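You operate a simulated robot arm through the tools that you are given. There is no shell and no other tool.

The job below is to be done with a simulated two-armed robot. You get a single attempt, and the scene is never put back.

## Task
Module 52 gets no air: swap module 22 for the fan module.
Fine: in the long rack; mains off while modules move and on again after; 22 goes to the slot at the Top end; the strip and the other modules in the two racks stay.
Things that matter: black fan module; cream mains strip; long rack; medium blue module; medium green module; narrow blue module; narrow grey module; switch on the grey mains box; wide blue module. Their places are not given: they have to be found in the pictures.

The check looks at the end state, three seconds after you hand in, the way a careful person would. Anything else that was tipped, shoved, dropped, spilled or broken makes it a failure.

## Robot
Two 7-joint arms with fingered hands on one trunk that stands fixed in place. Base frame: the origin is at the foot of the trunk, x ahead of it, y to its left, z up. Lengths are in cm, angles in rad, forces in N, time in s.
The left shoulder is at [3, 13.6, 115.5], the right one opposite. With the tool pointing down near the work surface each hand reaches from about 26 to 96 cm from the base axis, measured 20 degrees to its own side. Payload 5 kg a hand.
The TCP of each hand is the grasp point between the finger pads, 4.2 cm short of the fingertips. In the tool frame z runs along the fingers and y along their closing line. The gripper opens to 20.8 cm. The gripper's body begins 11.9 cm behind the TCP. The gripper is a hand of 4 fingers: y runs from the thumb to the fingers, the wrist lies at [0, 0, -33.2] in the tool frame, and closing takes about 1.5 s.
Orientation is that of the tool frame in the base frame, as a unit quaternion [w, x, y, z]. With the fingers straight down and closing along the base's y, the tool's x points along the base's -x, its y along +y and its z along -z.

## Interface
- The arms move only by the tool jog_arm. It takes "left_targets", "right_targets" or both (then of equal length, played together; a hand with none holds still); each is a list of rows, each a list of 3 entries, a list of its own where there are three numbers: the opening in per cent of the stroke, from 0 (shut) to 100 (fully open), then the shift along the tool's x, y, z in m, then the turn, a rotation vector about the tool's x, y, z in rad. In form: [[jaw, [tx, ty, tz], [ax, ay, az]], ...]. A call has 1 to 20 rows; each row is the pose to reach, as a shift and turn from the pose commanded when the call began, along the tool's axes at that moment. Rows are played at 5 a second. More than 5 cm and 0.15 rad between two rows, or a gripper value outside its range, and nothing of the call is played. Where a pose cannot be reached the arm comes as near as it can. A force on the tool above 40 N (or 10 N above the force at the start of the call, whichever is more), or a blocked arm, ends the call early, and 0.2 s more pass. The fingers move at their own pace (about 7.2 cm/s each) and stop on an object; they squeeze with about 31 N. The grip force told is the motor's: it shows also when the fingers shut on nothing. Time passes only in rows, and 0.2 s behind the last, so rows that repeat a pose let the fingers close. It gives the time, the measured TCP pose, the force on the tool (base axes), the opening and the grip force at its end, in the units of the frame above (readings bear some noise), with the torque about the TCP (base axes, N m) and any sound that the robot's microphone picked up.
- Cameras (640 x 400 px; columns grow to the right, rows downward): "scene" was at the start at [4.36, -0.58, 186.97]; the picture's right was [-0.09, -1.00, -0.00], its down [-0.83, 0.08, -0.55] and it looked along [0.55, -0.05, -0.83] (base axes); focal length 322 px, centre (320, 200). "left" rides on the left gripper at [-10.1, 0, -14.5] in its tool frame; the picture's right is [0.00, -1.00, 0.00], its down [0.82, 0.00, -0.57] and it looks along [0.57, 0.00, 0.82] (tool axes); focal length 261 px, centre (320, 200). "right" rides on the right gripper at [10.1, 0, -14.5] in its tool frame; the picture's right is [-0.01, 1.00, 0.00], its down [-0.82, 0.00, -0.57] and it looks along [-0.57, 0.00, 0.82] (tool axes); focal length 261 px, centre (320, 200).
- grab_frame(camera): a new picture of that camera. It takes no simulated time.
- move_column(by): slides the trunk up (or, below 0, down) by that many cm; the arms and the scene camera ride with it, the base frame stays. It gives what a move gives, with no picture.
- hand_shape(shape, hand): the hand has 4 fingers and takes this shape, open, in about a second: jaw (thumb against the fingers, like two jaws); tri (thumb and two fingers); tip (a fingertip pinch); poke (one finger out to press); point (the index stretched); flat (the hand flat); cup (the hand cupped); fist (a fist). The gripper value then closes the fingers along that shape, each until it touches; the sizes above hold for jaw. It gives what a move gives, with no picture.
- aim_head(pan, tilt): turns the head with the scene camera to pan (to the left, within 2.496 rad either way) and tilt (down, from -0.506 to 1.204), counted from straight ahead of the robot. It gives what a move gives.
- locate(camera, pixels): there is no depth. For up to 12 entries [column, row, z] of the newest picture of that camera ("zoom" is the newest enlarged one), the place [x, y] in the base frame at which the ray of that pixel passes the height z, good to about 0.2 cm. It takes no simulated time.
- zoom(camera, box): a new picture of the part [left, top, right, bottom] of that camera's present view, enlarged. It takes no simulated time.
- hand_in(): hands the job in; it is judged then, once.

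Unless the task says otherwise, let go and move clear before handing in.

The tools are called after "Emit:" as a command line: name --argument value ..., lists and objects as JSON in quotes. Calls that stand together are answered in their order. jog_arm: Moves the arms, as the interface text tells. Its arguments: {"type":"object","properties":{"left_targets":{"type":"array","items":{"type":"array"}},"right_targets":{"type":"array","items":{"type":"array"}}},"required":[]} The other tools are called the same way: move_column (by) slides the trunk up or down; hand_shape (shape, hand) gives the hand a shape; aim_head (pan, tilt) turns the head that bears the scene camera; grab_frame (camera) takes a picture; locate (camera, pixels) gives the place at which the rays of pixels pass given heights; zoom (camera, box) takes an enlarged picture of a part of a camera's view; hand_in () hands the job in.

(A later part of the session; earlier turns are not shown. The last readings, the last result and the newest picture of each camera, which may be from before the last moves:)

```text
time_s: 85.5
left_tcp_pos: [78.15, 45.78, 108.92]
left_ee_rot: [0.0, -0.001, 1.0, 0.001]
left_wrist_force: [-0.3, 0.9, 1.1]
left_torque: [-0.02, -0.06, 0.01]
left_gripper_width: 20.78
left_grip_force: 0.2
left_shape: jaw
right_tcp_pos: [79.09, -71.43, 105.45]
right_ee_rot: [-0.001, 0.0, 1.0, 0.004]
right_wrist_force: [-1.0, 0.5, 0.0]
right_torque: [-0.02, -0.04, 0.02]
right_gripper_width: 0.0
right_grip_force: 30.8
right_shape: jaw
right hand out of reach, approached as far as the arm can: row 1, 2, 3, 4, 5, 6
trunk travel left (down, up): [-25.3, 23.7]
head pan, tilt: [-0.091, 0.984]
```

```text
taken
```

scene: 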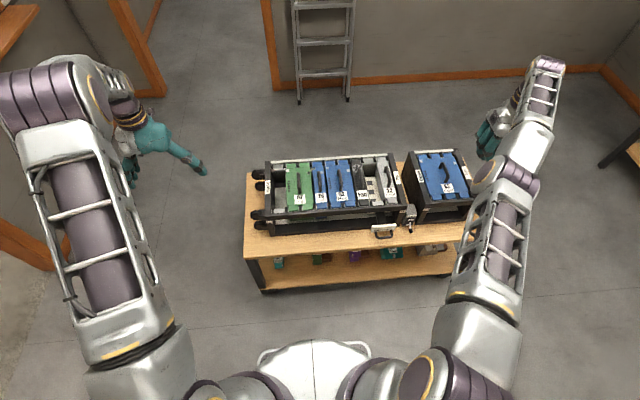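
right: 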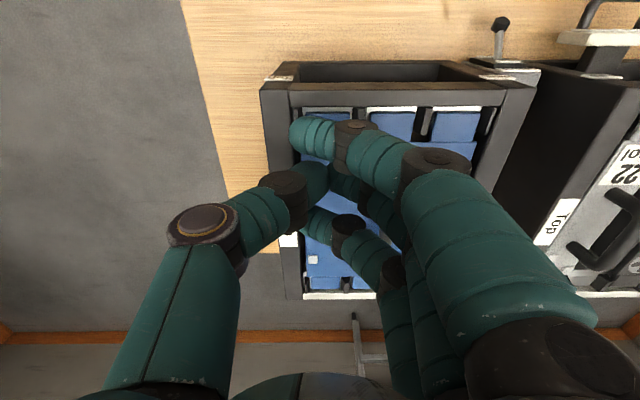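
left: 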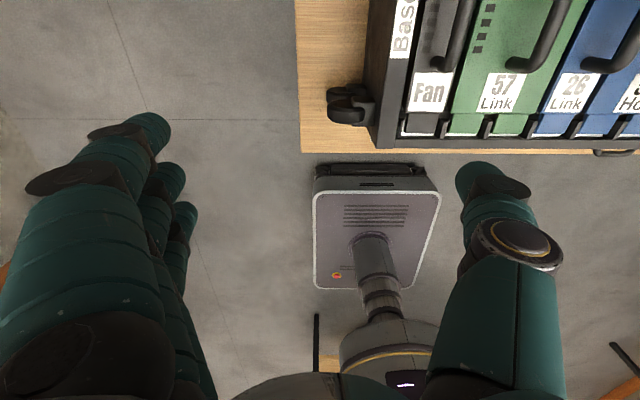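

Emit:
jog_arm --right_targets '[[0, [-0.035, -0.027, 0.0], [0, 0, 0]], [0, [-0.07, -0.054, 0.0], [0, 0, 0]], [0, [-0.105, -0.081, 0.0], [0, 0, 0]], [0, [-0.14, -0.108, 0.0], [0, 0, 0]], [0, [-0.17, -0.13, 0.0], [0, 0, 0]], [0, [-0.17, -0.13, 0.0], [0, 0, 0]]]'

Emit:
grab_frame --camera "scene"

```text
time_s: 86.9
left_tcp_pos: [78.22, 45.78, 108.96]
left_ee_rot: [-0.001, 0.0, 1.0, 0.0]
left_wrist_force: [-0.5, 0.2, -0.6]
left_torque: [-0.01, -0.02, 0.0]
left_gripper_width: 20.81
left_grip_force: 0.1
left_shape: jaw
right_tcp_pos: [79.28, -71.71, 105.57]
right_ee_rot: [0.002, 0.0, 1.0, 0.002]
right_wrist_force: [-0.1, -0.5, 0.0]
right_torque: [-0.01, 0.01, 0.01]
right_gripper_width: 0.02
right_grip_force: 31.2
right_shape: jaw
right hand out of reach, approached as far as the arm can: row 1, 2, 3, 4, 5, 6
trunk travel left (down, up): [-25.3, 23.7]
head pan, tilt: [-0.091, 0.984]
```

```text
taken
```

scene: 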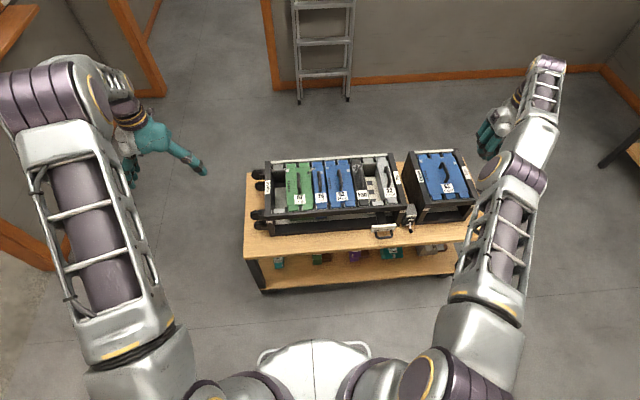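

Emit:
jog_arm --right_targets '[[0, [0, 0, 0], [0, 0, 0]], [0, [0, 0, 0], [0, 0, 0]]]'

Emit:
jog_arm --right_targets '[[0, [0.02, 0.015, 0], [0, 0, 0]], [0, [0.04, 0.03, 0], [0, 0, 0]], [0, [0.06, 0.045, 0], [0, 0, 0]], [0, [0.06, 0.045, 0], [0, 0, 0]]]'

```text
time_s: 87.5
left_tcp_pos: [78.13, 45.91, 108.97]
left_ee_rot: [0.0, 0.001, 1.0, 0.0]
left_wrist_force: [0.4, -0.1, 0.3]
left_torque: [0.0, 0.01, 0.01]
left_gripper_width: 20.79
left_grip_force: 0.1
left_shape: jaw
right_tcp_pos: [79.33, -71.68, 105.67]
right_ee_rot: [0.001, 0.0, 1.0, 0.002]
right_wrist_force: [0.4, 0.2, 0.6]
right_torque: [0.02, -0.02, 0.0]
right_gripper_width: 0.01
right_grip_force: 31.3
right_shape: jaw
trunk travel left (down, up): [-25.3, 23.7]
head pan, tilt: [-0.091, 0.984]
```

```text
time_s: 88.5
left_tcp_pos: [78.17, 45.77, 108.92]
left_ee_rot: [0.0, 0.0, 1.0, 0.0]
left_wrist_force: [-0.4, 0.3, 0.4]
left_torque: [-0.01, 0.01, 0.01]
left_gripper_width: 20.79
left_grip_force: 0.1
left_shape: jaw
right_tcp_pos: [79.37, -71.13, 105.58]
right_ee_rot: [0.0, 0.0, 1.0, 0.003]
right_wrist_force: [-0.1, -1.3, -0.3]
right_torque: [-0.01, 0.03, 0.04]
right_gripper_width: 0.0
right_grip_force: 30.7
right_shape: jaw
right hand out of reach, approached as far as the arm can: row 1, 2, 3, 4
trunk travel left (down, up): [-25.3, 23.7]
head pan, tilt: [-0.091, 0.984]
```

The straight, fully stretched arm is singular (wrist ≈ 96 cm from the shoulder). I try escaping by lowering a little combined with moving inward.

Emit:
jog_arm --right_targets '[[0, [0.0, 0.0, 0.03], [0, 0, 0]], [0, [0.0, 0.0, 0.06], [0, 0, 0]], [0, [0.02, 0.01, 0.07], [0, 0, 0]], [0, [0.05, 0.03, 0.07], [0, 0, 0]], [0, [0.08, 0.05, 0.07], [0, 0, 0]], [0, [0.08, 0.05, 0.07], [0, 0, 0]]]'

Emit:
grab_frame --camera "scene"

```text
time_s: 89.9
left_tcp_pos: [78.08, 45.73, 108.99]
left_ee_rot: [0.001, 0.0, 1.0, 0.0]
left_wrist_force: [0.6, -0.1, 0.0]
left_torque: [0.01, 0.02, -0.01]
left_gripper_width: 20.78
left_grip_force: 0.0
left_shape: jaw
right_tcp_pos: [78.97, -71.15, 98.4]
right_ee_rot: [-0.001, -0.001, 1.0, 0.002]
right_wrist_force: [0.1, 0.5, -0.5]
right_torque: [0.03, 0.0, -0.01]
right_gripper_width: 0.03
right_grip_force: 31.1
right_shape: jaw
right hand out of reach, approached as far as the arm can: row 3, 4, 5, 6
trunk travel left (down, up): [-25.3, 23.7]
head pan, tilt: [-0.091, 0.984]
```

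```text
taken
```

scene: 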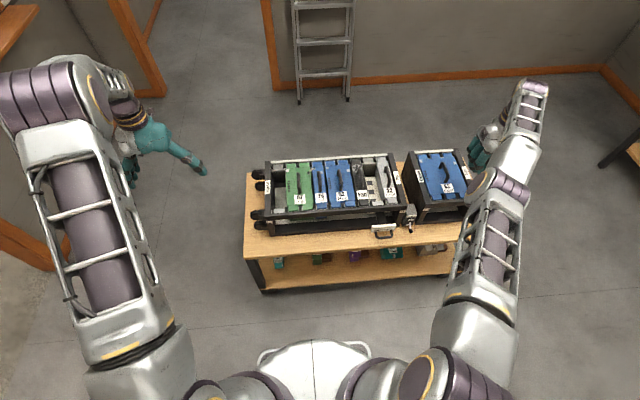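

Emit:
jog_arm --right_targets '[[0, [0.0, 0.02, 0], [0, 0, 0]], [0, [0.0, 0.04, 0], [0, 0, 0]], [0, [0.0, 0.04, 0], [0, 0, 0]]]'

Emit:
jog_arm --right_targets '[[0, [0.02, 0.0, 0], [0, 0, 0]], [0, [0.04, 0.0, 0], [0, 0, 0]], [0, [0.04, 0.0, 0], [0, 0, 0]]]'

Emit:
jog_arm --right_targets '[[0, [0, 0, 0], [0, 0, 0.1]], [0, [0, 0, 0], [0, 0, 0.2]], [0, [0, 0, 0], [0, 0, 0.2]]]'

```text
time_s: 90.7
left_tcp_pos: [78.11, 45.71, 109.04]
left_ee_rot: [0.0, 0.0, 1.0, 0.0]
left_wrist_force: [-0.2, 0.2, -0.4]
left_torque: [0.0, -0.01, 0.02]
left_gripper_width: 20.8
left_grip_force: 0.0
left_shape: jaw
right_tcp_pos: [80.81, -68.2, 98.0]
right_ee_rot: [0.0, 0.0, 1.0, 0.002]
right_wrist_force: [-0.2, -0.6, 0.3]
right_torque: [0.04, 0.02, 0.04]
right_gripper_width: 0.0
right_grip_force: 31.3
right_shape: jaw
right hand out of reach, approached as far as the arm can: row 1, 2, 3
trunk travel left (down, up): [-25.3, 23.7]
head pan, tilt: [-0.091, 0.984]
```

```text
time_s: 91.5
left_tcp_pos: [78.07, 45.88, 108.94]
left_ee_rot: [0.001, 0.0, 1.0, 0.0]
left_wrist_force: [-0.8, 0.6, 0.2]
left_torque: [0.01, -0.01, 0.01]
left_gripper_width: 20.79
left_grip_force: 0.2
left_shape: jaw
right_tcp_pos: [79.95, -69.42, 97.72]
right_ee_rot: [0.0, 0.001, 1.0, 0.002]
right_wrist_force: [-0.1, 0.3, -0.2]
right_torque: [0.02, -0.03, 0.01]
right_gripper_width: 0.0
right_grip_force: 31.2
right_shape: jaw
right hand out of reach, approached as far as the arm can: row 1, 2, 3
trunk travel left (down, up): [-25.3, 23.7]
head pan, tilt: [-0.091, 0.984]
```

```text
time_s: 92.3
left_tcp_pos: [78.11, 45.92, 108.93]
left_ee_rot: [0.0, 0.001, 1.0, 0.0]
left_wrist_force: [0.5, 0.8, -0.5]
left_torque: [-0.01, -0.02, 0.02]
left_gripper_width: 20.78
left_grip_force: 0.1
left_shape: jaw
right_tcp_pos: [79.9, -69.41, 97.68]
right_ee_rot: [0.001, 0.101, 0.995, 0.003]
right_wrist_force: [0.0, 1.1, 0.4]
right_torque: [-0.04, -0.01, -0.04]
right_gripper_width: 0.02
right_grip_force: 30.8
right_shape: jaw
trunk travel left (down, up): [-25.3, 23.7]
head pan, tilt: [-0.091, 0.984]
```

Vertical and sideways moves work but the elbow sits locked straight. I rise for clearance and tilt the hand in pitch to coax the elbow into bending, then pull inward.

Emit:
jog_arm --right_targets '[[0, [0, 0, -0.04], [0, 0, 0]], [0, [0, 0, -0.08], [0, 0, 0]], [0, [0, 0, -0.1], [0, 0.12, 0]], [0, [0, 0, -0.1], [0, 0.24, 0]], [0, [0, 0, -0.1], [0, 0.36, 0]], [0, [0, 0, -0.1], [0, 0.48, 0]], [0, [0, 0, -0.1], [0, 0.48, 0]]]'

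Emit:
jog_arm --right_targets '[[0, [0.02, 0.015, 0], [0, 0, 0]], [0, [0.04, 0.03, 0], [0, 0, 0]], [0, [0.06, 0.045, 0], [0, 0, 0]], [0, [0.06, 0.045, 0], [0, 0, 0]]]'

Emit:
grab_frame --camera "scene"

```text
time_s: 93.9
left_tcp_pos: [78.27, 45.72, 108.95]
left_ee_rot: [-0.001, 0.001, 1.0, 0.0]
left_wrist_force: [0.7, -1.3, 0.3]
left_torque: [0.08, 0.17, 0.0]
left_gripper_width: 20.8
left_grip_force: 0.1
left_shape: jaw
right_tcp_pos: [68.39, -62.24, 110.3]
right_ee_rot: [-0.237, 0.097, 0.966, 0.025]
right_wrist_force: [0.9, 0.0, 0.2]
right_torque: [0.06, 0.1, -0.01]
right_gripper_width: 0.0
right_grip_force: 31.5
right_shape: jaw
right hand out of reach, approached as far as the arm can: row 1, 2, 3, 4, 5, 6, 7
trunk travel left (down, up): [-25.3, 23.7]
head pan, tilt: [-0.091, 0.984]
```

```text
time_s: 95.1
left_tcp_pos: [78.08, 45.94, 108.82]
left_ee_rot: [0.0, 0.0, 1.0, -0.001]
left_wrist_force: [0.7, -0.2, 0.0]
left_torque: [0.08, 0.08, -0.02]
left_gripper_width: 20.79
left_grip_force: 0.1
left_shape: jaw
right_tcp_pos: [66.32, -58.61, 115.36]
right_ee_rot: [-0.203, 0.111, 0.973, 0.015]
right_wrist_force: [-0.2, -0.4, 1.8]
right_torque: [-0.01, -0.08, -0.01]
right_gripper_width: 0.0
right_grip_force: 31.8
right_shape: jaw
right hand out of reach, approached as far as the arm can: row 1, 2, 3
trunk travel left (down, up): [-25.3, 23.7]
head pan, tilt: [-0.091, 0.984]
stopped in row 4 (right hand): the arm was blocked; the commanded pose is now the measured one
```

```text
taken
```

scene: 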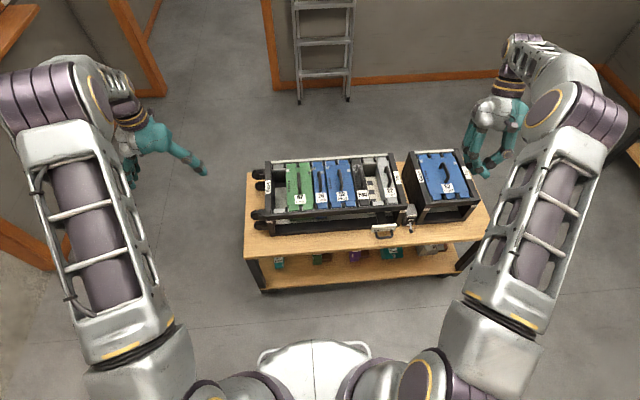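

The elbow has flipped back to its normal bent posture, with the hand at [66.3, -58.6, 115.4]. I restore the hand to vertical.

Emit:
jog_arm --right_targets '[[0, [0, 0, 0], [0.008, -0.103, -0.056]], [0, [0, 0, 0], [0.015, -0.205, -0.112]], [0, [0, 0, 0], [0.022, -0.308, -0.168]], [0, [0, 0, 0], [0.03, -0.41, -0.225]], [0, [0, 0, 0], [0.03, -0.41, -0.225]]]'

Emit:
grab_frame --camera "scene"

Emit:
zoom --camera "scene" --box '[240, 140, 500, 260]'

```text
time_s: 96.3
left_tcp_pos: [78.28, 45.7, 108.78]
left_ee_rot: [-0.001, 0.001, 1.0, 0.0]
left_wrist_force: [0.0, 0.5, 0.0]
left_torque: [0.0, 0.1, -0.03]
left_gripper_width: 20.81
left_grip_force: 0.0
left_shape: jaw
right_tcp_pos: [66.47, -58.51, 115.08]
right_ee_rot: [-0.001, -0.002, 1.0, 0.001]
right_wrist_force: [0.4, 0.4, -0.4]
right_torque: [0.02, 0.11, -0.02]
right_gripper_width: 0.0
right_grip_force: 31.0
right_shape: jaw
trunk travel left (down, up): [-25.3, 23.7]
head pan, tilt: [-0.091, 0.984]
```

```text
taken
```

scene: 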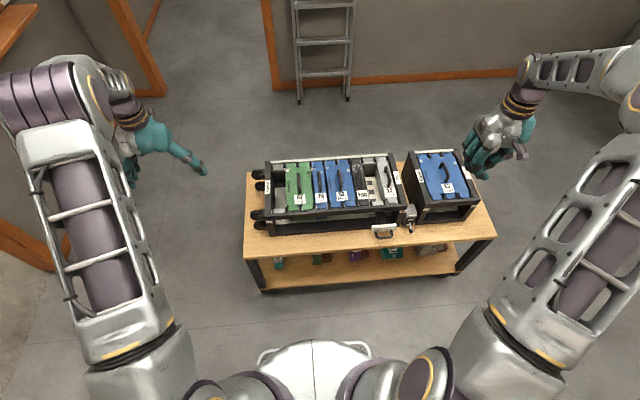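

```text
2.46 times, centred on (370, 200) of scene
```

zoom: 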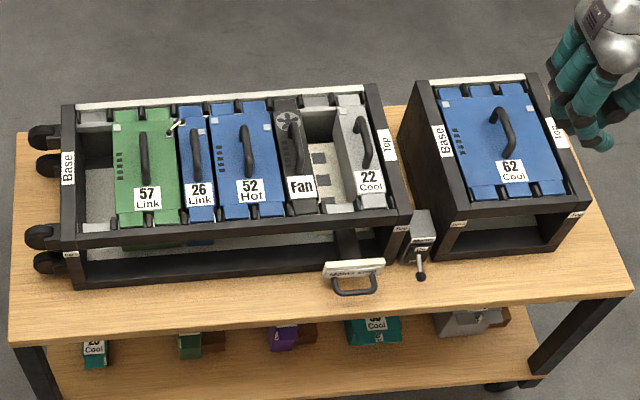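

The scene looks intact. I check numerically whether the small rack moved when it was touched (62's label was at about [79.6, -64.0] at the start).

Emit:
zoom --camera "scene" --box '[390, 140, 490, 230]'

Emit:
locate --camera "scene" --pixels '[[448.2, 189.9, 80.5], [440.5, 202, 80.5]]'

```text
4.44 times, centred on (440, 185) of scene
```

zoom: 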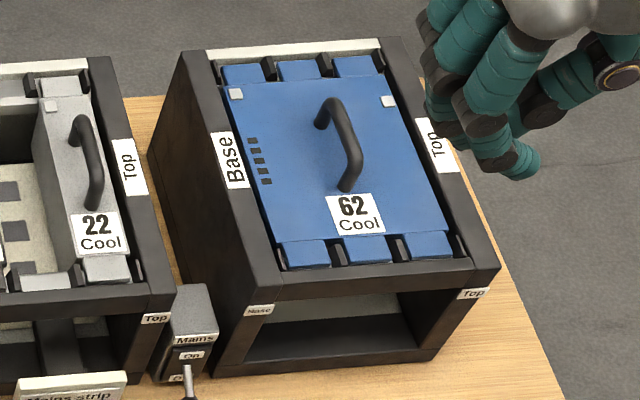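

```text
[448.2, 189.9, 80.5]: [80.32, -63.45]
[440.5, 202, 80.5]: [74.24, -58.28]
```

Emit:
zoom --camera "scene" --box '[365, 195, 445, 250]'

Emit:
move_column --by 2.2

Emit:
zoom --camera "scene" --box '[365, 195, 445, 250]'

```text
7.27 times, centred on (405, 222) of scene
```

zoom: 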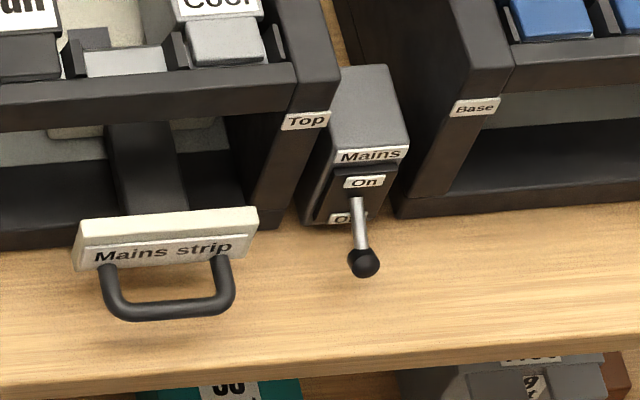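

```text
time_s: 97.0
left_tcp_pos: [78.01, 45.78, 111.07]
left_ee_rot: [0.0, 0.001, 1.0, 0.0]
left_wrist_force: [1.0, -0.2, 0.0]
left_torque: [0.03, 0.01, -0.01]
left_gripper_width: 20.81
left_grip_force: 0.0
left_shape: jaw
right_tcp_pos: [66.32, -58.57, 117.18]
right_ee_rot: [-0.002, -0.002, 1.0, 0.001]
right_wrist_force: [0.0, -0.8, 0.5]
right_torque: [0.03, 0.02, 0.0]
right_gripper_width: 0.0
right_grip_force: 31.3
right_shape: jaw
trunk travel left (down, up): [-27.5, 21.5]
head pan, tilt: [-0.091, 0.984]
```

```text
7.27 times, centred on (405, 222) of scene
```

zoom: 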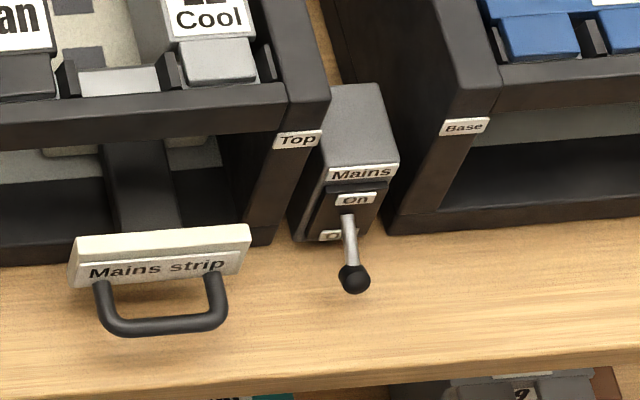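

At the same trunk height the picture matches the earlier one exactly (Base label (464,126), knob (354,279)), so nothing was moved. I lower the trunk by 10 cm while the hand is high, which brings the low pose within reach.

Emit:
move_column --by -10

Emit:
jog_arm --right_targets '[[0, [0.013, 0.0, 0], [-0.12, 0, 0]], [0, [0.013, 0, 0], [-0.24, 0, 0]], [0, [0.013, 0, 0], [-0.36, 0, 0]], [0, [0.013, 0, 0], [-0.5, 0, 0]], [0, [0.013, 0, 0], [-0.5, 0, 0]]]'

Emit:
grab_frame --camera "scene"

```text
time_s: 98.3
left_tcp_pos: [78.07, 45.8, 101.25]
left_ee_rot: [0.001, 0.001, 1.0, 0.0]
left_wrist_force: [-0.4, 0.3, 0.5]
left_torque: [-0.01, -0.03, -0.01]
left_gripper_width: 20.8
left_grip_force: 0.0
left_shape: jaw
right_tcp_pos: [66.3, -58.62, 107.29]
right_ee_rot: [0.0, -0.001, 1.0, 0.001]
right_wrist_force: [-1.3, 0.4, 0.3]
right_torque: [0.0, -0.03, -0.02]
right_gripper_width: 0.0
right_grip_force: 30.7
right_shape: jaw
trunk travel left (down, up): [-17.5, 31.5]
head pan, tilt: [-0.091, 0.984]
```

```text
time_s: 99.5
left_tcp_pos: [78.02, 46.0, 101.08]
left_ee_rot: [0.0, 0.0, 1.0, -0.001]
left_wrist_force: [-1.0, 0.8, 0.1]
left_torque: [-0.1, -0.07, -0.06]
left_gripper_width: 20.8
left_grip_force: 0.0
left_shape: jaw
right_tcp_pos: [65.06, -58.42, 107.45]
right_ee_rot: [-0.001, 0.0, 0.969, 0.249]
right_wrist_force: [0.5, 0.9, 0.6]
right_torque: [-0.07, -0.03, 0.0]
right_gripper_width: 0.0
right_grip_force: 31.4
right_shape: jaw
trunk travel left (down, up): [-17.5, 31.5]
head pan, tilt: [-0.091, 0.984]
```

```text
taken
```

scene: 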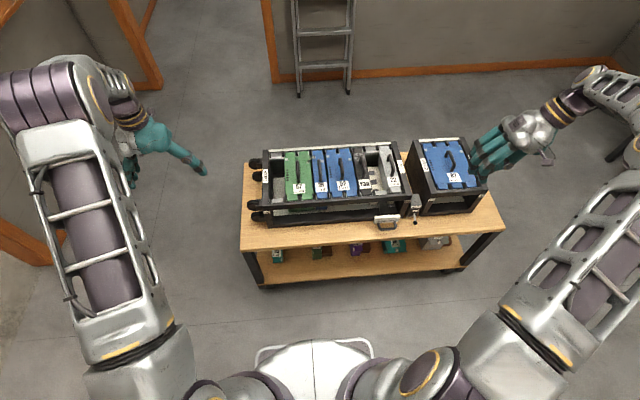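

Elbow posture is normal. I descend partway in front of the racks, checking for any reach warning.

Emit:
jog_arm --right_targets '[[0, [0, -0.0144, 0.0347], [0, 0, 0]], [0, [0, -0.0288, 0.0693], [0, 0, 0]], [0, [0, -0.0432, 0.104], [0, 0, 0]], [0, [0, -0.0575, 0.1387], [0, 0, 0]], [0, [0, -0.0719, 0.1733], [0, 0, 0]], [0, [0, -0.0863, 0.208], [0, 0, 0]], [0, [0, -0.0863, 0.208], [0, 0, 0]]]'

Emit:
zoom --camera "scene" --box '[380, 160, 500, 240]'

```text
time_s: 101.1
left_tcp_pos: [78.19, 45.77, 101.1]
left_ee_rot: [0.0, 0.0, 1.0, 0.001]
left_wrist_force: [-0.8, -0.3, -1.4]
left_torque: [-0.08, -0.03, -0.01]
left_gripper_width: 20.8
left_grip_force: 0.1
left_shape: jaw
right_tcp_pos: [64.85, -56.06, 85.02]
right_ee_rot: [-0.001, 0.0, 0.969, 0.248]
right_wrist_force: [-0.8, -0.8, 0.1]
right_torque: [-0.05, 0.0, -0.03]
right_gripper_width: 0.0
right_grip_force: 31.1
right_shape: jaw
trunk travel left (down, up): [-17.5, 31.5]
head pan, tilt: [-0.091, 0.984]
```

```text
5.00 times, centred on (440, 200) of scene
```

zoom: 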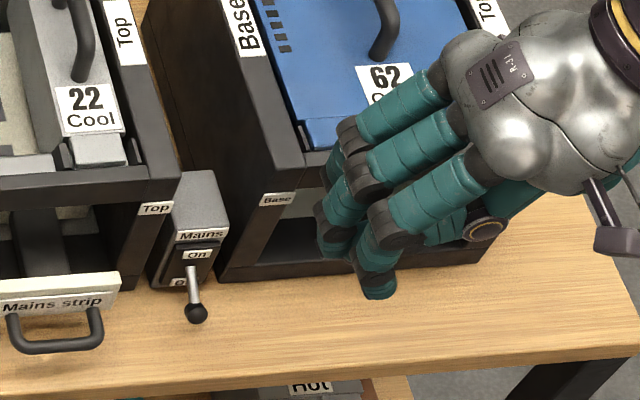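

No reach warning. I continue down to z ≈ 69 while easing toward the knob.

Emit:
jog_arm --right_targets '[[0, [-0.001, -0.0101, 0.031], [0, 0, 0]], [0, [-0.001, -0.0202, 0.062], [0, 0, 0]], [0, [-0.001, -0.0302, 0.093], [0, 0, 0]], [0, [-0.001, -0.0403, 0.124], [0, 0, 0]], [0, [-0.001, -0.0504, 0.155], [0, 0, 0]], [0, [-0.001, -0.0504, 0.155], [0, 0, 0]]]'

Emit:
zoom --camera "scene" --box '[390, 190, 460, 246]'

Emit:
grab_frame --camera "right"

```text
time_s: 102.5
left_tcp_pos: [78.02, 45.94, 101.2]
left_ee_rot: [0.0, 0.0, 1.0, 0.0]
left_wrist_force: [0.3, -0.4, 0.3]
left_torque: [-0.08, -0.07, -0.02]
left_gripper_width: 20.79
left_grip_force: 0.1
left_shape: jaw
right_tcp_pos: [65.1, -53.16, 68.99]
right_ee_rot: [-0.001, 0.0, 0.969, 0.248]
right_wrist_force: [-0.7, -1.3, -0.8]
right_torque: [-0.06, -0.05, -0.02]
right_gripper_width: 0.0
right_grip_force: 31.1
right_shape: jaw
trunk travel left (down, up): [-17.5, 31.5]
head pan, tilt: [-0.091, 0.984]
```

```text
7.14 times, centred on (425, 218) of scene
```

zoom: 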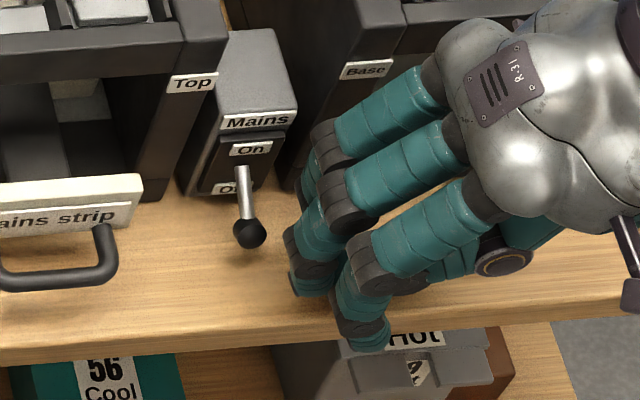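

```text
taken
```

right: 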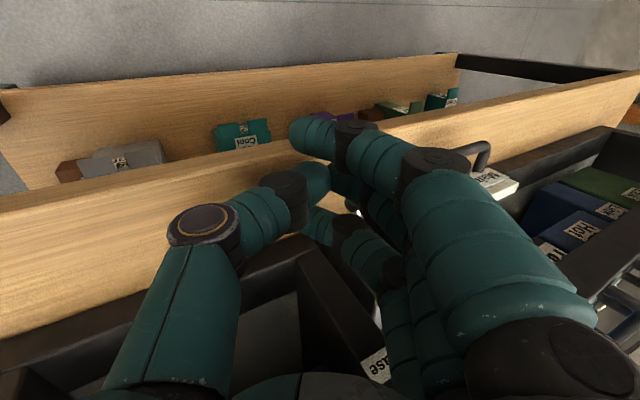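

The view is good: knob at (249,233), finger bundle right of it. I lower 1.8 cm to slip the far finger under the knob's level.

Emit:
jog_arm --right_targets '[[0, [0, -0.0043, 0.0079], [0, 0, 0]], [0, [0, -0.0086, 0.0158], [0, 0, 0]], [0, [0, -0.0086, 0.0158], [0, 0, 0]]]'

Emit:
zoom --camera "scene" --box '[400, 200, 450, 240]'

Emit:
zoom --camera "right" --box '[280, 150, 440, 250]'

Emit:
locate --camera "scene" --pixels '[[422, 222, 65], [415.1, 222.6, 65.6]]'

```text
time_s: 103.3
left_tcp_pos: [78.08, 45.76, 101.09]
left_ee_rot: [0.001, 0.002, 1.0, 0.0]
left_wrist_force: [-0.1, -0.1, 0.2]
left_torque: [0.03, -0.03, -0.03]
left_gripper_width: 20.79
left_grip_force: 0.0
left_shape: jaw
right_tcp_pos: [64.9, -53.25, 67.14]
right_ee_rot: [-0.001, -0.001, 0.969, 0.249]
right_wrist_force: [-0.7, -1.3, 7.5]
right_torque: [0.1, 0.03, 0.0]
right_gripper_width: 0.0
right_grip_force: 30.9
right_shape: jaw
trunk travel left (down, up): [-17.5, 31.5]
head pan, tilt: [-0.091, 0.984]
```

```text
10.00 times, centred on (425, 220) of scene
```

zoom: 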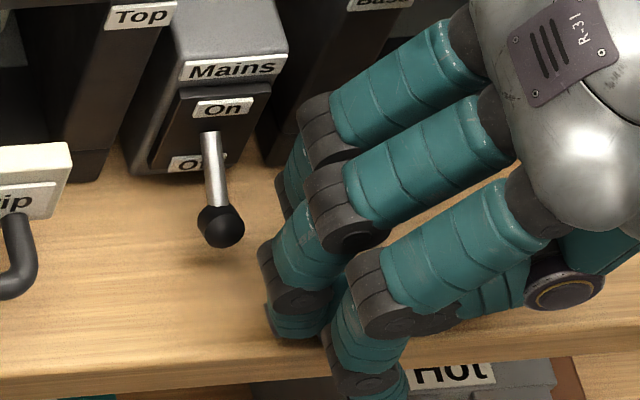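

```text
4.00 times, centred on (360, 200) of right
```

zoom: 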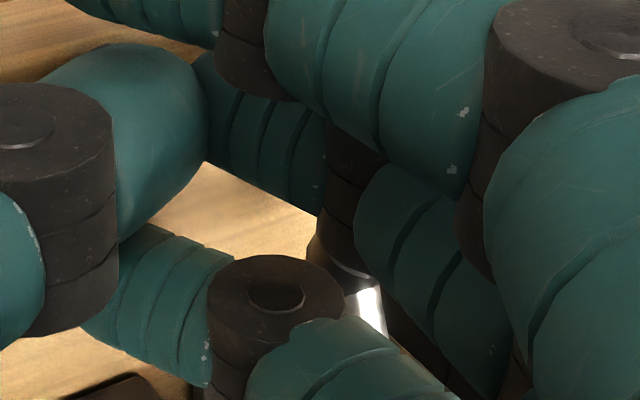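

```text
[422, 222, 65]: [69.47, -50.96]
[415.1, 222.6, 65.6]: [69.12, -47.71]
```

The 7.5 N says the tips are touching the tabletop, and closed fingertips point straight down here, so they can't hook under the knob. I retreat upward and switch to the three-finger "tri" pinch, with a small yaw and roll so the stretched ring finger stays off the rack and strip.

Emit:
jog_arm --right_targets '[[0, [0, 0.0048, -0.0088], [0, 0, 0]], [0, [0, 0.016, -0.042], [0, 0, 0]], [0, [0, 0.028, -0.075], [0, 0, 0]], [0, [0, 0.04, -0.108], [0, 0, 0]], [0, [0, 0.05, -0.14], [0, 0, 0]], [0, [0, 0.06, -0.172], [0, 0, 0]], [0, [0, 0.075, -0.21], [0, 0, 0]], [0, [0, 0.075, -0.21], [0, 0, 0]]]'

Emit:
jog_arm --right_targets '[[0, [0, 0, 0], [0.1, 0, 0]], [0, [0, 0, 0], [0.2, 0, 0]], [0, [0, 0, 0], [0.2, 0, 0]]]'

Emit:
zoom --camera "scene" --box '[380, 150, 500, 240]'

```text
time_s: 105.1
left_tcp_pos: [78.07, 45.71, 101.16]
left_ee_rot: [0.0, 0.002, 1.0, 0.0]
left_wrist_force: [0.7, -1.1, 1.0]
left_torque: [0.04, 0.06, -0.01]
left_gripper_width: 20.8
left_grip_force: 0.1
left_shape: jaw
right_tcp_pos: [65.08, -56.84, 89.06]
right_ee_rot: [-0.002, 0.0, 0.969, 0.249]
right_wrist_force: [0.1, -0.1, 0.1]
right_torque: [0.08, 0.0, 0.01]
right_gripper_width: 0.01
right_grip_force: 31.1
right_shape: jaw
trunk travel left (down, up): [-17.5, 31.5]
head pan, tilt: [-0.091, 0.984]
```

```text
time_s: 105.9
left_tcp_pos: [78.1, 45.69, 101.16]
left_ee_rot: [0.0, 0.001, 1.0, 0.0]
left_wrist_force: [-0.2, -0.6, 1.7]
left_torque: [0.04, 0.02, 0.0]
left_gripper_width: 20.8
left_grip_force: 0.1
left_shape: jaw
right_tcp_pos: [64.95, -56.88, 89.02]
right_ee_rot: [-0.001, 0.0, 0.988, 0.151]
right_wrist_force: [0.2, -0.4, -0.2]
right_torque: [0.04, -0.01, -0.02]
right_gripper_width: 0.01
right_grip_force: 31.3
right_shape: jaw
trunk travel left (down, up): [-17.5, 31.5]
head pan, tilt: [-0.091, 0.984]
```

```text
4.44 times, centred on (440, 195) of scene
```

zoom: 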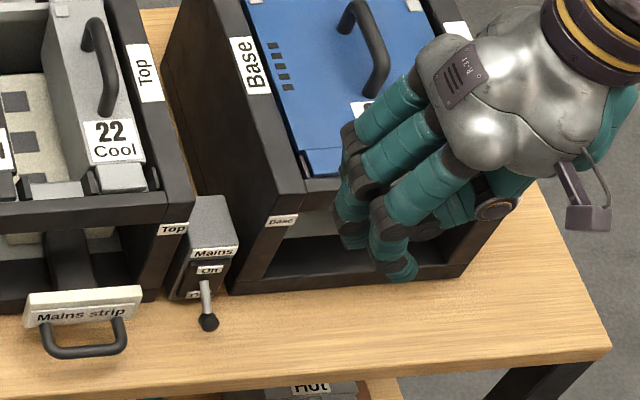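

Now at roll 0.3. I take the tri shape, partly close it, and add a small yaw while still high in front of the racks.

Emit:
hand_shape --shape "tri" --hand "right"

Emit:
jog_arm --right_targets '[[25, [0, 0, 0], [0, 0.015, -0.048]], [25, [0, 0, 0], [0, 0.03, -0.0954]], [25, [0, 0, 0], [0, 0.03, -0.0954]], [25, [0, 0, 0], [0, 0.03, -0.0954]], [25, [0, 0, 0], [0, 0.03, -0.0954]], [25, [0, 0, 0], [0, 0.03, -0.0954]]]'

Emit:
grab_frame --camera "right"

Emit:
zoom --camera "scene" --box '[380, 150, 500, 240]'

```text
time_s: 106.8
left_tcp_pos: [78.18, 45.78, 101.14]
left_ee_rot: [0.0, 0.001, 1.0, 0.0]
left_wrist_force: [0.4, -0.5, 0.3]
left_torque: [0.02, 0.0, -0.02]
left_gripper_width: 20.79
left_grip_force: 0.1
left_shape: jaw
right_tcp_pos: [65.06, -56.73, 88.98]
right_ee_rot: [-0.002, -0.001, 0.988, 0.151]
right_wrist_force: [-0.7, -0.8, -0.3]
right_torque: [0.02, -0.03, -0.01]
right_gripper_width: 20.8
right_grip_force: 0.1
right_shape: tri
trunk travel left (down, up): [-17.5, 31.5]
head pan, tilt: [-0.091, 0.984]
```

```text
time_s: 108.2
left_tcp_pos: [78.14, 45.87, 101.11]
left_ee_rot: [0.001, 0.0, 1.0, 0.0]
left_wrist_force: [0.1, 0.4, 0.3]
left_torque: [0.0, 0.02, -0.04]
left_gripper_width: 20.77
left_grip_force: 0.0
left_shape: jaw
right_tcp_pos: [65.09, -56.62, 89.1]
right_ee_rot: [-0.008, -0.049, 0.987, 0.15]
right_wrist_force: [0.9, -0.4, -1.4]
right_torque: [-0.02, -0.01, 0.03]
right_gripper_width: 5.3
right_grip_force: 0.0
right_shape: tri
trunk travel left (down, up): [-17.5, 31.5]
head pan, tilt: [-0.091, 0.984]
```

```text
taken
```

right: 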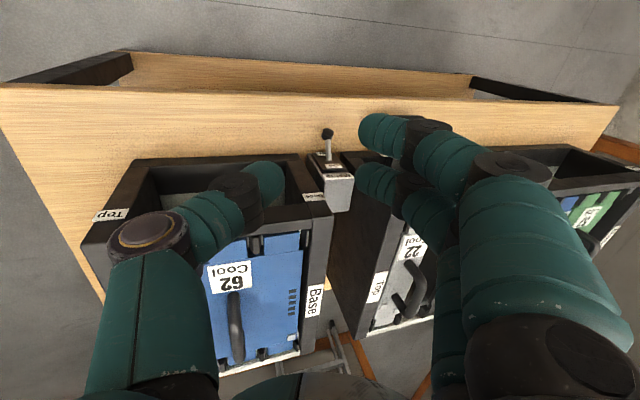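

```text
4.44 times, centred on (440, 195) of scene
```

zoom: 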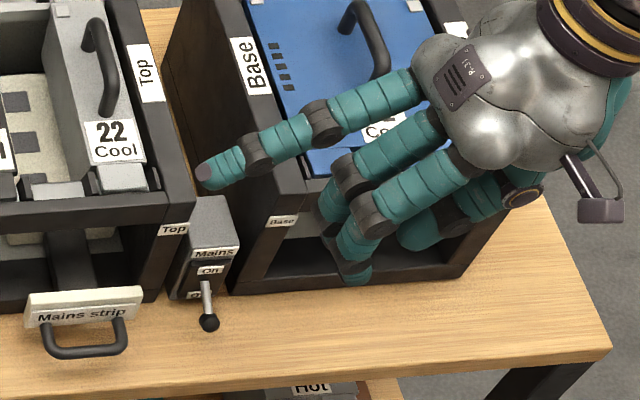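

Emit:
locate --camera "scene" --pixels '[[414.1, 190, 93], [414.1, 190, 95.3], [414.1, 190, 98], [425, 184.5, 96], [425, 184.5, 99], [441, 176.5, 98], [441, 176.5, 101]]'

Emit:
jog_arm --right_targets '[[25, [-0.013, 0.004, 0.033], [0, 0, 0]], [25, [-0.026, 0.008, 0.067], [0, 0, 0]], [25, [-0.036, 0.012, 0.102], [0, 0, 0]], [25, [-0.036, 0.012, 0.102], [0, 0, 0]]]'

Emit:
grab_frame --camera "right"

Emit:
zoom --camera "scene" --box '[370, 160, 490, 240]'

```text
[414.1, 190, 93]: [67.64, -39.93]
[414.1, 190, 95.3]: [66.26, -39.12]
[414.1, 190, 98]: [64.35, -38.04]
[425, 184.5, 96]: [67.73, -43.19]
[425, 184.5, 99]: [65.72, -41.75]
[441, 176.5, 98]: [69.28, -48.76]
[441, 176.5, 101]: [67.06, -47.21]
```

```text
time_s: 109.2
left_tcp_pos: [78.06, 45.73, 101.2]
left_ee_rot: [0.001, 0.001, 1.0, 0.0]
left_wrist_force: [-0.4, -0.1, 0.3]
left_torque: [-0.01, -0.05, -0.01]
left_gripper_width: 20.82
left_grip_force: 0.1
left_shape: jaw
right_tcp_pos: [68.09, -52.02, 79.8]
right_ee_rot: [-0.008, -0.05, 0.987, 0.15]
right_wrist_force: [-0.4, 0.6, 0.6]
right_torque: [-0.02, -0.06, -0.06]
right_gripper_width: 5.24
right_grip_force: 0.0
right_shape: tri
trunk travel left (down, up): [-17.5, 31.5]
head pan, tilt: [-0.091, 0.984]
```

```text
taken
```

right: 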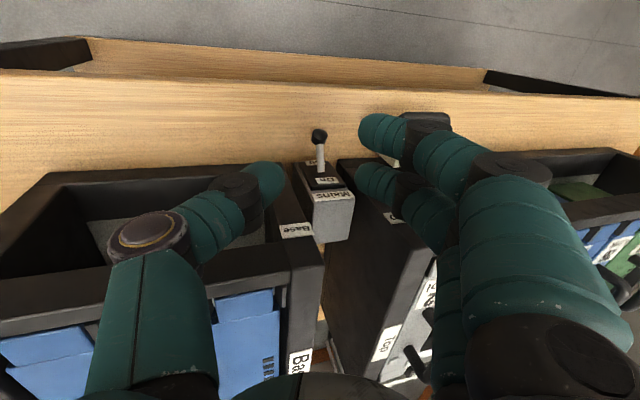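

```text
5.00 times, centred on (430, 200) of scene
```

zoom: 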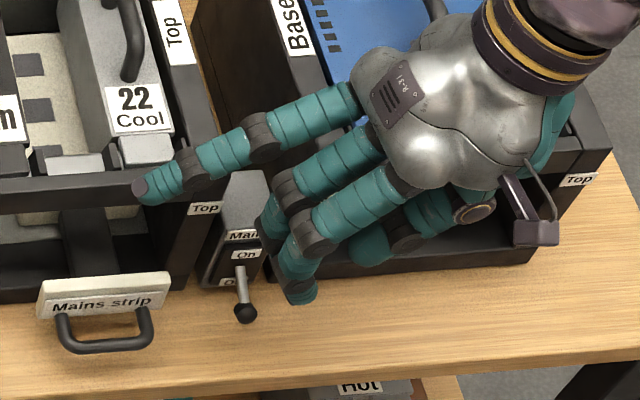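

The knob projects at (319,136), exactly on the approach axis between thumb and fingers; ring finger stays ahead of the rack. I advance along the tool axis 8 cm.

Emit:
jog_arm --right_targets '[[25, [-0.003, 0, 0.02], [0, 0, 0]], [25, [-0.003, 0, 0.04], [0, 0, 0]], [25, [-0.003, 0, 0.06], [0, 0, 0]], [25, [-0.003, 0, 0.08], [0, 0, 0]], [25, [-0.003, 0, 0.08], [0, 0, 0]]]'

Emit:
grab_frame --camera "right"

Emit:
zoom --camera "scene" --box '[370, 170, 480, 246]'

```text
time_s: 110.4
left_tcp_pos: [78.11, 45.79, 101.13]
left_ee_rot: [0.0, 0.001, 1.0, 0.0]
left_wrist_force: [0.4, -0.2, -0.8]
left_torque: [-0.04, -0.02, 0.01]
left_gripper_width: 20.78
left_grip_force: 0.1
left_shape: jaw
right_tcp_pos: [68.21, -49.71, 72.14]
right_ee_rot: [-0.009, -0.05, 0.987, 0.15]
right_wrist_force: [0.5, 0.1, 0.5]
right_torque: [0.0, -0.01, -0.02]
right_gripper_width: 5.25
right_grip_force: 0.0
right_shape: tri
trunk travel left (down, up): [-17.5, 31.5]
head pan, tilt: [-0.091, 0.984]
```

```text
taken
```

right: 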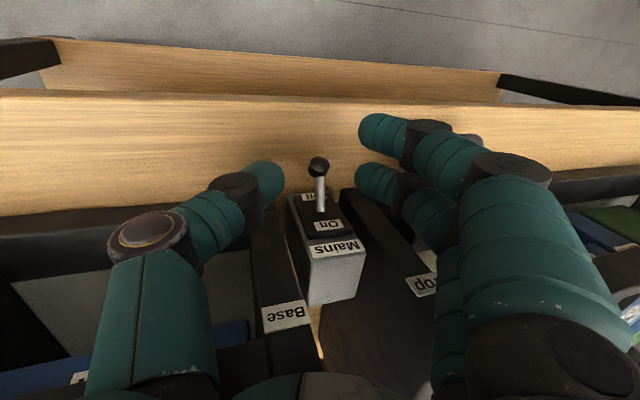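

```text
5.26 times, centred on (425, 208) of scene
```

zoom: 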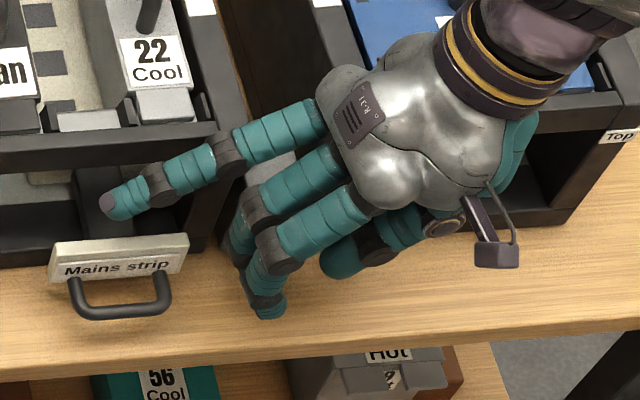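

The knob (318,167) is right where it should be. I go the last 4 cm.

Emit:
jog_arm --right_targets '[[25, [0, -0.001, 0.01], [0, 0, 0]], [25, [0, -0.001, 0.02], [0, 0, 0]], [25, [0, -0.001, 0.03], [0, 0, 0]], [25, [0, -0.001, 0.04], [0, 0, 0]], [25, [0, -0.001, 0.04], [0, 0, 0]]]'

Emit:
grab_frame --camera "right"

Emit:
zoom --camera "scene" --box '[370, 170, 480, 246]'

```text
time_s: 111.4
left_tcp_pos: [77.98, 45.8, 101.09]
left_ee_rot: [0.001, 0.0, 1.0, -0.001]
left_wrist_force: [1.2, -1.2, 0.1]
left_torque: [0.06, 0.06, 0.01]
left_gripper_width: 20.8
left_grip_force: 0.0
left_shape: jaw
right_tcp_pos: [68.24, -48.98, 68.99]
right_ee_rot: [-0.007, -0.049, 0.988, 0.148]
right_wrist_force: [-22.6, 3.4, 28.0]
right_torque: [-1.67, -4.07, -1.23]
right_gripper_width: 5.23
right_grip_force: 0.0
right_shape: tri
trunk travel left (down, up): [-17.5, 31.5]
head pan, tilt: [-0.091, 0.984]
stopped in row 5 (right hand): the force on the tool passed its limit at 42 N (the readings are from after the stop); the commanded pose is now the measured one
```

```text
taken
```

right: 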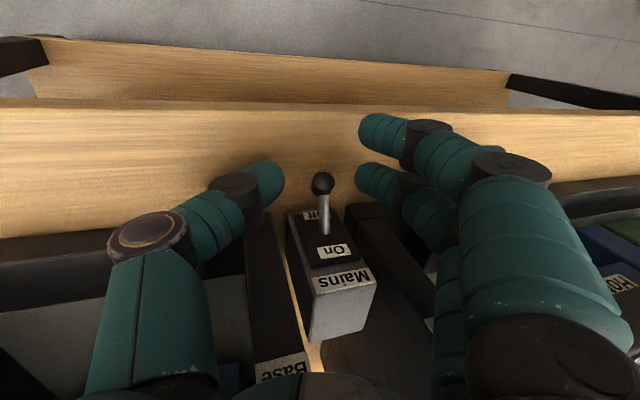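

```text
5.26 times, centred on (425, 208) of scene
```

zoom: 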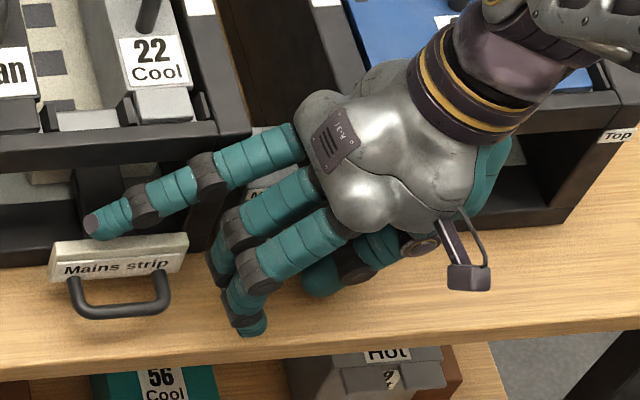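

The contact geometry (force −x/+z, torque) points to the palm touching the small rack's top front edge at about [72.9, -54, 81]. I back out along the tool axis, remove the yaw and will come in about 0.6 cm nearer to the robot.

Emit:
jog_arm --right_targets '[[25, [0.002, 0, -0.01], [0, 0, 0]], [25, [0.005, 0, -0.03], [0, 0, 0]], [25, [0.005, 0, -0.06], [0, 0, 0]], [25, [0.005, 0, -0.09], [0, 0, 0]], [25, [0.005, 0, -0.09], [0, -0.015, 0.048]], [25, [0.005, 0, -0.09], [0, -0.03, 0.0954]], [25, [0.005, 0, -0.09], [0, -0.03, 0.0954]]]'

Emit:
grab_frame --camera "right"

Emit:
grab_frame --camera "scene"

Emit:
zoom --camera "scene" --box '[370, 140, 510, 240]'

```text
time_s: 113.0
left_tcp_pos: [78.12, 45.84, 101.18]
left_ee_rot: [0.0, 0.0, 1.0, -0.001]
left_wrist_force: [0.1, 1.2, 0.2]
left_torque: [0.0, -0.01, -0.01]
left_gripper_width: 20.8
left_grip_force: 0.1
left_shape: jaw
right_tcp_pos: [68.05, -51.63, 77.21]
right_ee_rot: [0.001, 0.001, 0.989, 0.149]
right_wrist_force: [0.0, 1.1, -0.1]
right_torque: [0.03, 0.05, -0.02]
right_gripper_width: 5.26
right_grip_force: 0.0
right_shape: tri
trunk travel left (down, up): [-17.5, 31.5]
head pan, tilt: [-0.091, 0.984]
```

```text
taken
```

right: 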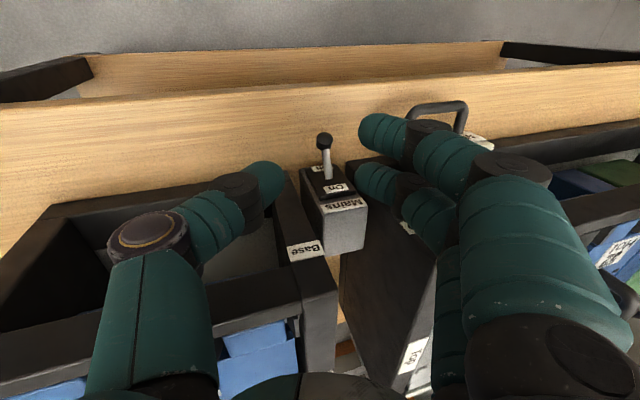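

```text
taken
```

scene: 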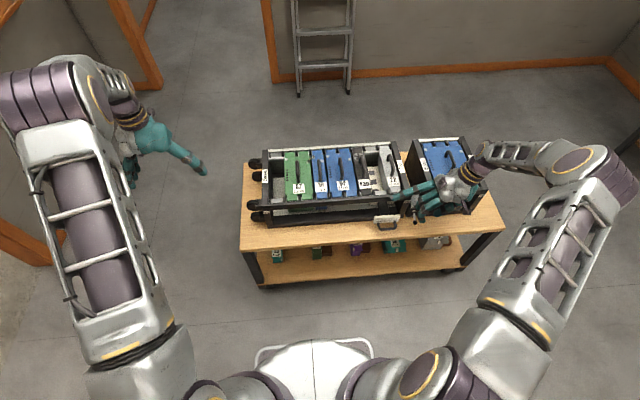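

```text
4.00 times, centred on (440, 190) of scene
```

zoom: 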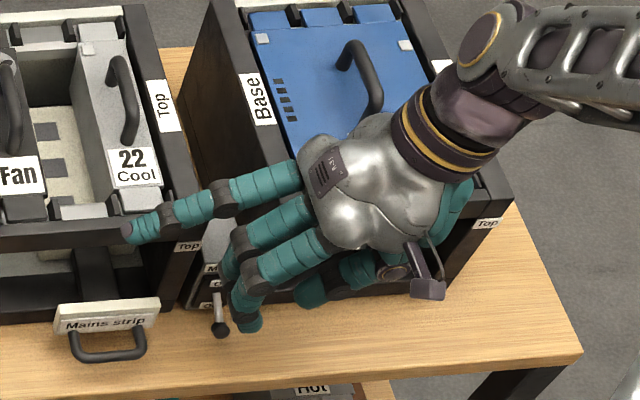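

The small rack is where it was (its Top label still at scene (481.8,196)). Without yaw and at x ≈ 67.9 the palm should stay ~0.8 cm off the rack. I advance again carefully.

Emit:
jog_arm --right_targets '[[25, [0.0015, 0.003, 0.015], [0, 0, 0]], [25, [0.0015, 0.003, 0.03], [0, 0, 0]], [25, [0.0015, 0.003, 0.045], [0, 0, 0]], [25, [0.0015, 0.003, 0.06], [0, 0, 0]], [25, [0.0015, 0.003, 0.06], [0, 0, 0]]]'

Emit:
grab_frame --camera "right"

Emit:
zoom --camera "scene" --box '[370, 160, 480, 236]'

```text
time_s: 114.2
left_tcp_pos: [78.13, 45.8, 101.12]
left_ee_rot: [0.0, 0.001, 1.0, 0.0]
left_wrist_force: [-0.3, -0.1, 0.2]
left_torque: [0.02, -0.03, 0.02]
left_gripper_width: 20.8
left_grip_force: 0.0
left_shape: jaw
right_tcp_pos: [67.94, -49.48, 71.47]
right_ee_rot: [0.001, 0.0, 0.989, 0.148]
right_wrist_force: [-2.5, 0.4, -1.4]
right_torque: [-0.13, -0.25, 0.27]
right_gripper_width: 5.26
right_grip_force: 0.1
right_shape: tri
trunk travel left (down, up): [-17.5, 31.5]
head pan, tilt: [-0.091, 0.984]
```

```text
taken
```

right: 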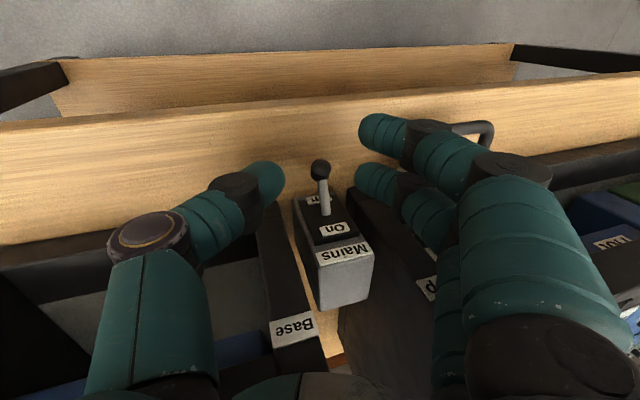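

```text
5.26 times, centred on (425, 198) of scene
```

zoom: 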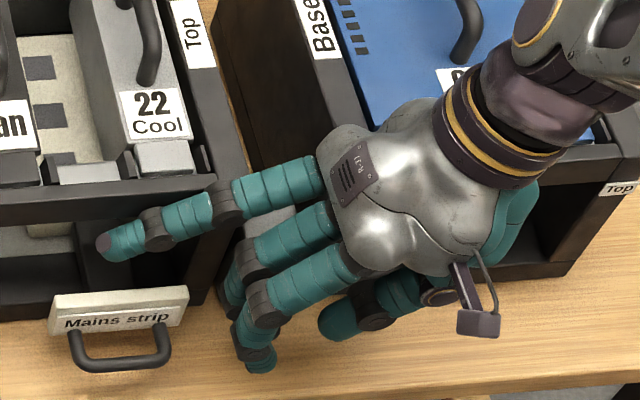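

A light 2.5 N contact at about y ≈ -38.5 means the stretched ring finger grazes the long rack's rail. I back off 2 cm, move 0.45 cm toward the robot and yaw 0.05 rad to split the clearances.

Emit:
jog_arm --right_targets '[[25, [0.003, 0, -0.01], [0, 0, 0]], [25, [0.0045, 0, -0.02], [0, 0.0074, -0.0239]], [25, [0.0045, 0, -0.02], [0, 0.0148, -0.0478]], [25, [0.0045, 0, -0.01], [0, 0.0148, -0.0478]], [25, [0.0045, 0, 0], [0, 0.0148, -0.0478]], [25, [0.0045, 0, 0.01], [0, 0.0148, -0.0478]], [25, [0.0045, 0, 0.01], [0, 0.0148, -0.0478]]]'

Emit:
grab_frame --camera "right"

Emit:
zoom --camera "scene" --box '[370, 160, 480, 236]'

```text
time_s: 115.8
left_tcp_pos: [78.04, 45.67, 101.27]
left_ee_rot: [0.0, 0.0, 1.0, -0.001]
left_wrist_force: [-0.1, 0.8, 1.0]
left_torque: [-0.01, 0.0, 0.0]
left_gripper_width: 20.77
left_grip_force: 0.0
left_shape: jaw
right_tcp_pos: [67.42, -49.23, 70.7]
right_ee_rot: [-0.003, -0.024, 0.989, 0.149]
right_wrist_force: [0.0, -0.2, 0.2]
right_torque: [0.05, -0.01, 0.0]
right_gripper_width: 5.25
right_grip_force: 0.0
right_shape: tri
trunk travel left (down, up): [-17.5, 31.5]
head pan, tilt: [-0.091, 0.984]
```

```text
taken
```

right: 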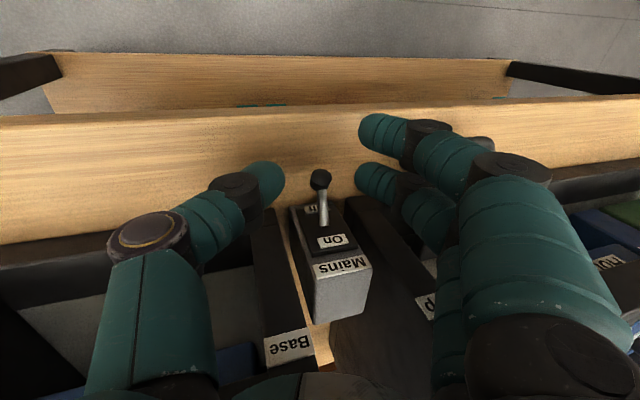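

```text
5.26 times, centred on (425, 198) of scene
```

zoom: 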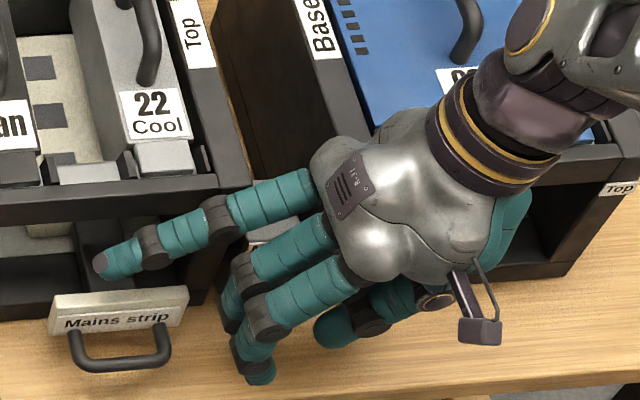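

Contact-free now, knob at (321,179). I advance 2.4 cm more in small steps.

Emit:
jog_arm --right_targets '[[25, [0, 0, 0.006], [0, 0, 0]], [25, [0, 0, 0.012], [0, 0, 0]], [25, [0, 0, 0.018], [0, 0, 0]], [25, [0, 0, 0.023], [0, 0, 0]], [25, [0, 0, 0.023], [0, 0, 0]]]'

Emit:
grab_frame --camera "right"

Emit:
zoom --camera "right" --box '[240, 130, 400, 250]'

```text
time_s: 117.0
left_tcp_pos: [78.12, 45.79, 101.17]
left_ee_rot: [0.0, 0.001, 1.0, 0.001]
left_wrist_force: [1.0, 0.1, 0.8]
left_torque: [0.01, -0.01, 0.02]
left_gripper_width: 20.76
left_grip_force: 0.0
left_shape: jaw
right_tcp_pos: [67.43, -48.71, 68.55]
right_ee_rot: [-0.002, -0.025, 0.988, 0.149]
right_wrist_force: [-0.3, -0.7, 2.9]
right_torque: [-0.06, -0.32, -0.08]
right_gripper_width: 5.24
right_grip_force: 0.0
right_shape: tri
trunk travel left (down, up): [-17.5, 31.5]
head pan, tilt: [-0.091, 0.984]
```

```text
taken
```

right: 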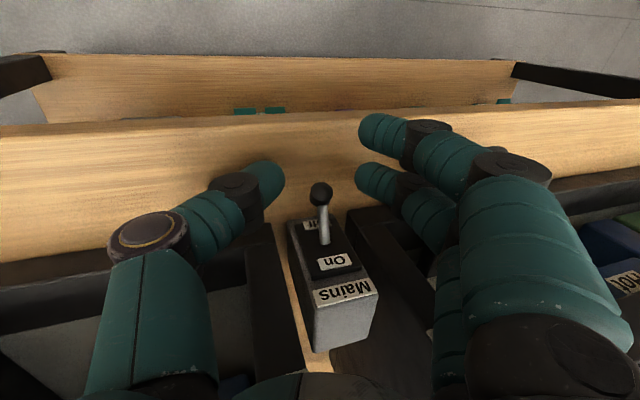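

```text
3.33 times, centred on (320, 190) of right
```

zoom: 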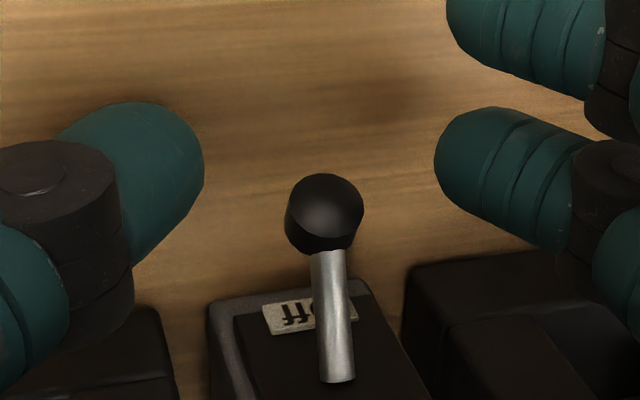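

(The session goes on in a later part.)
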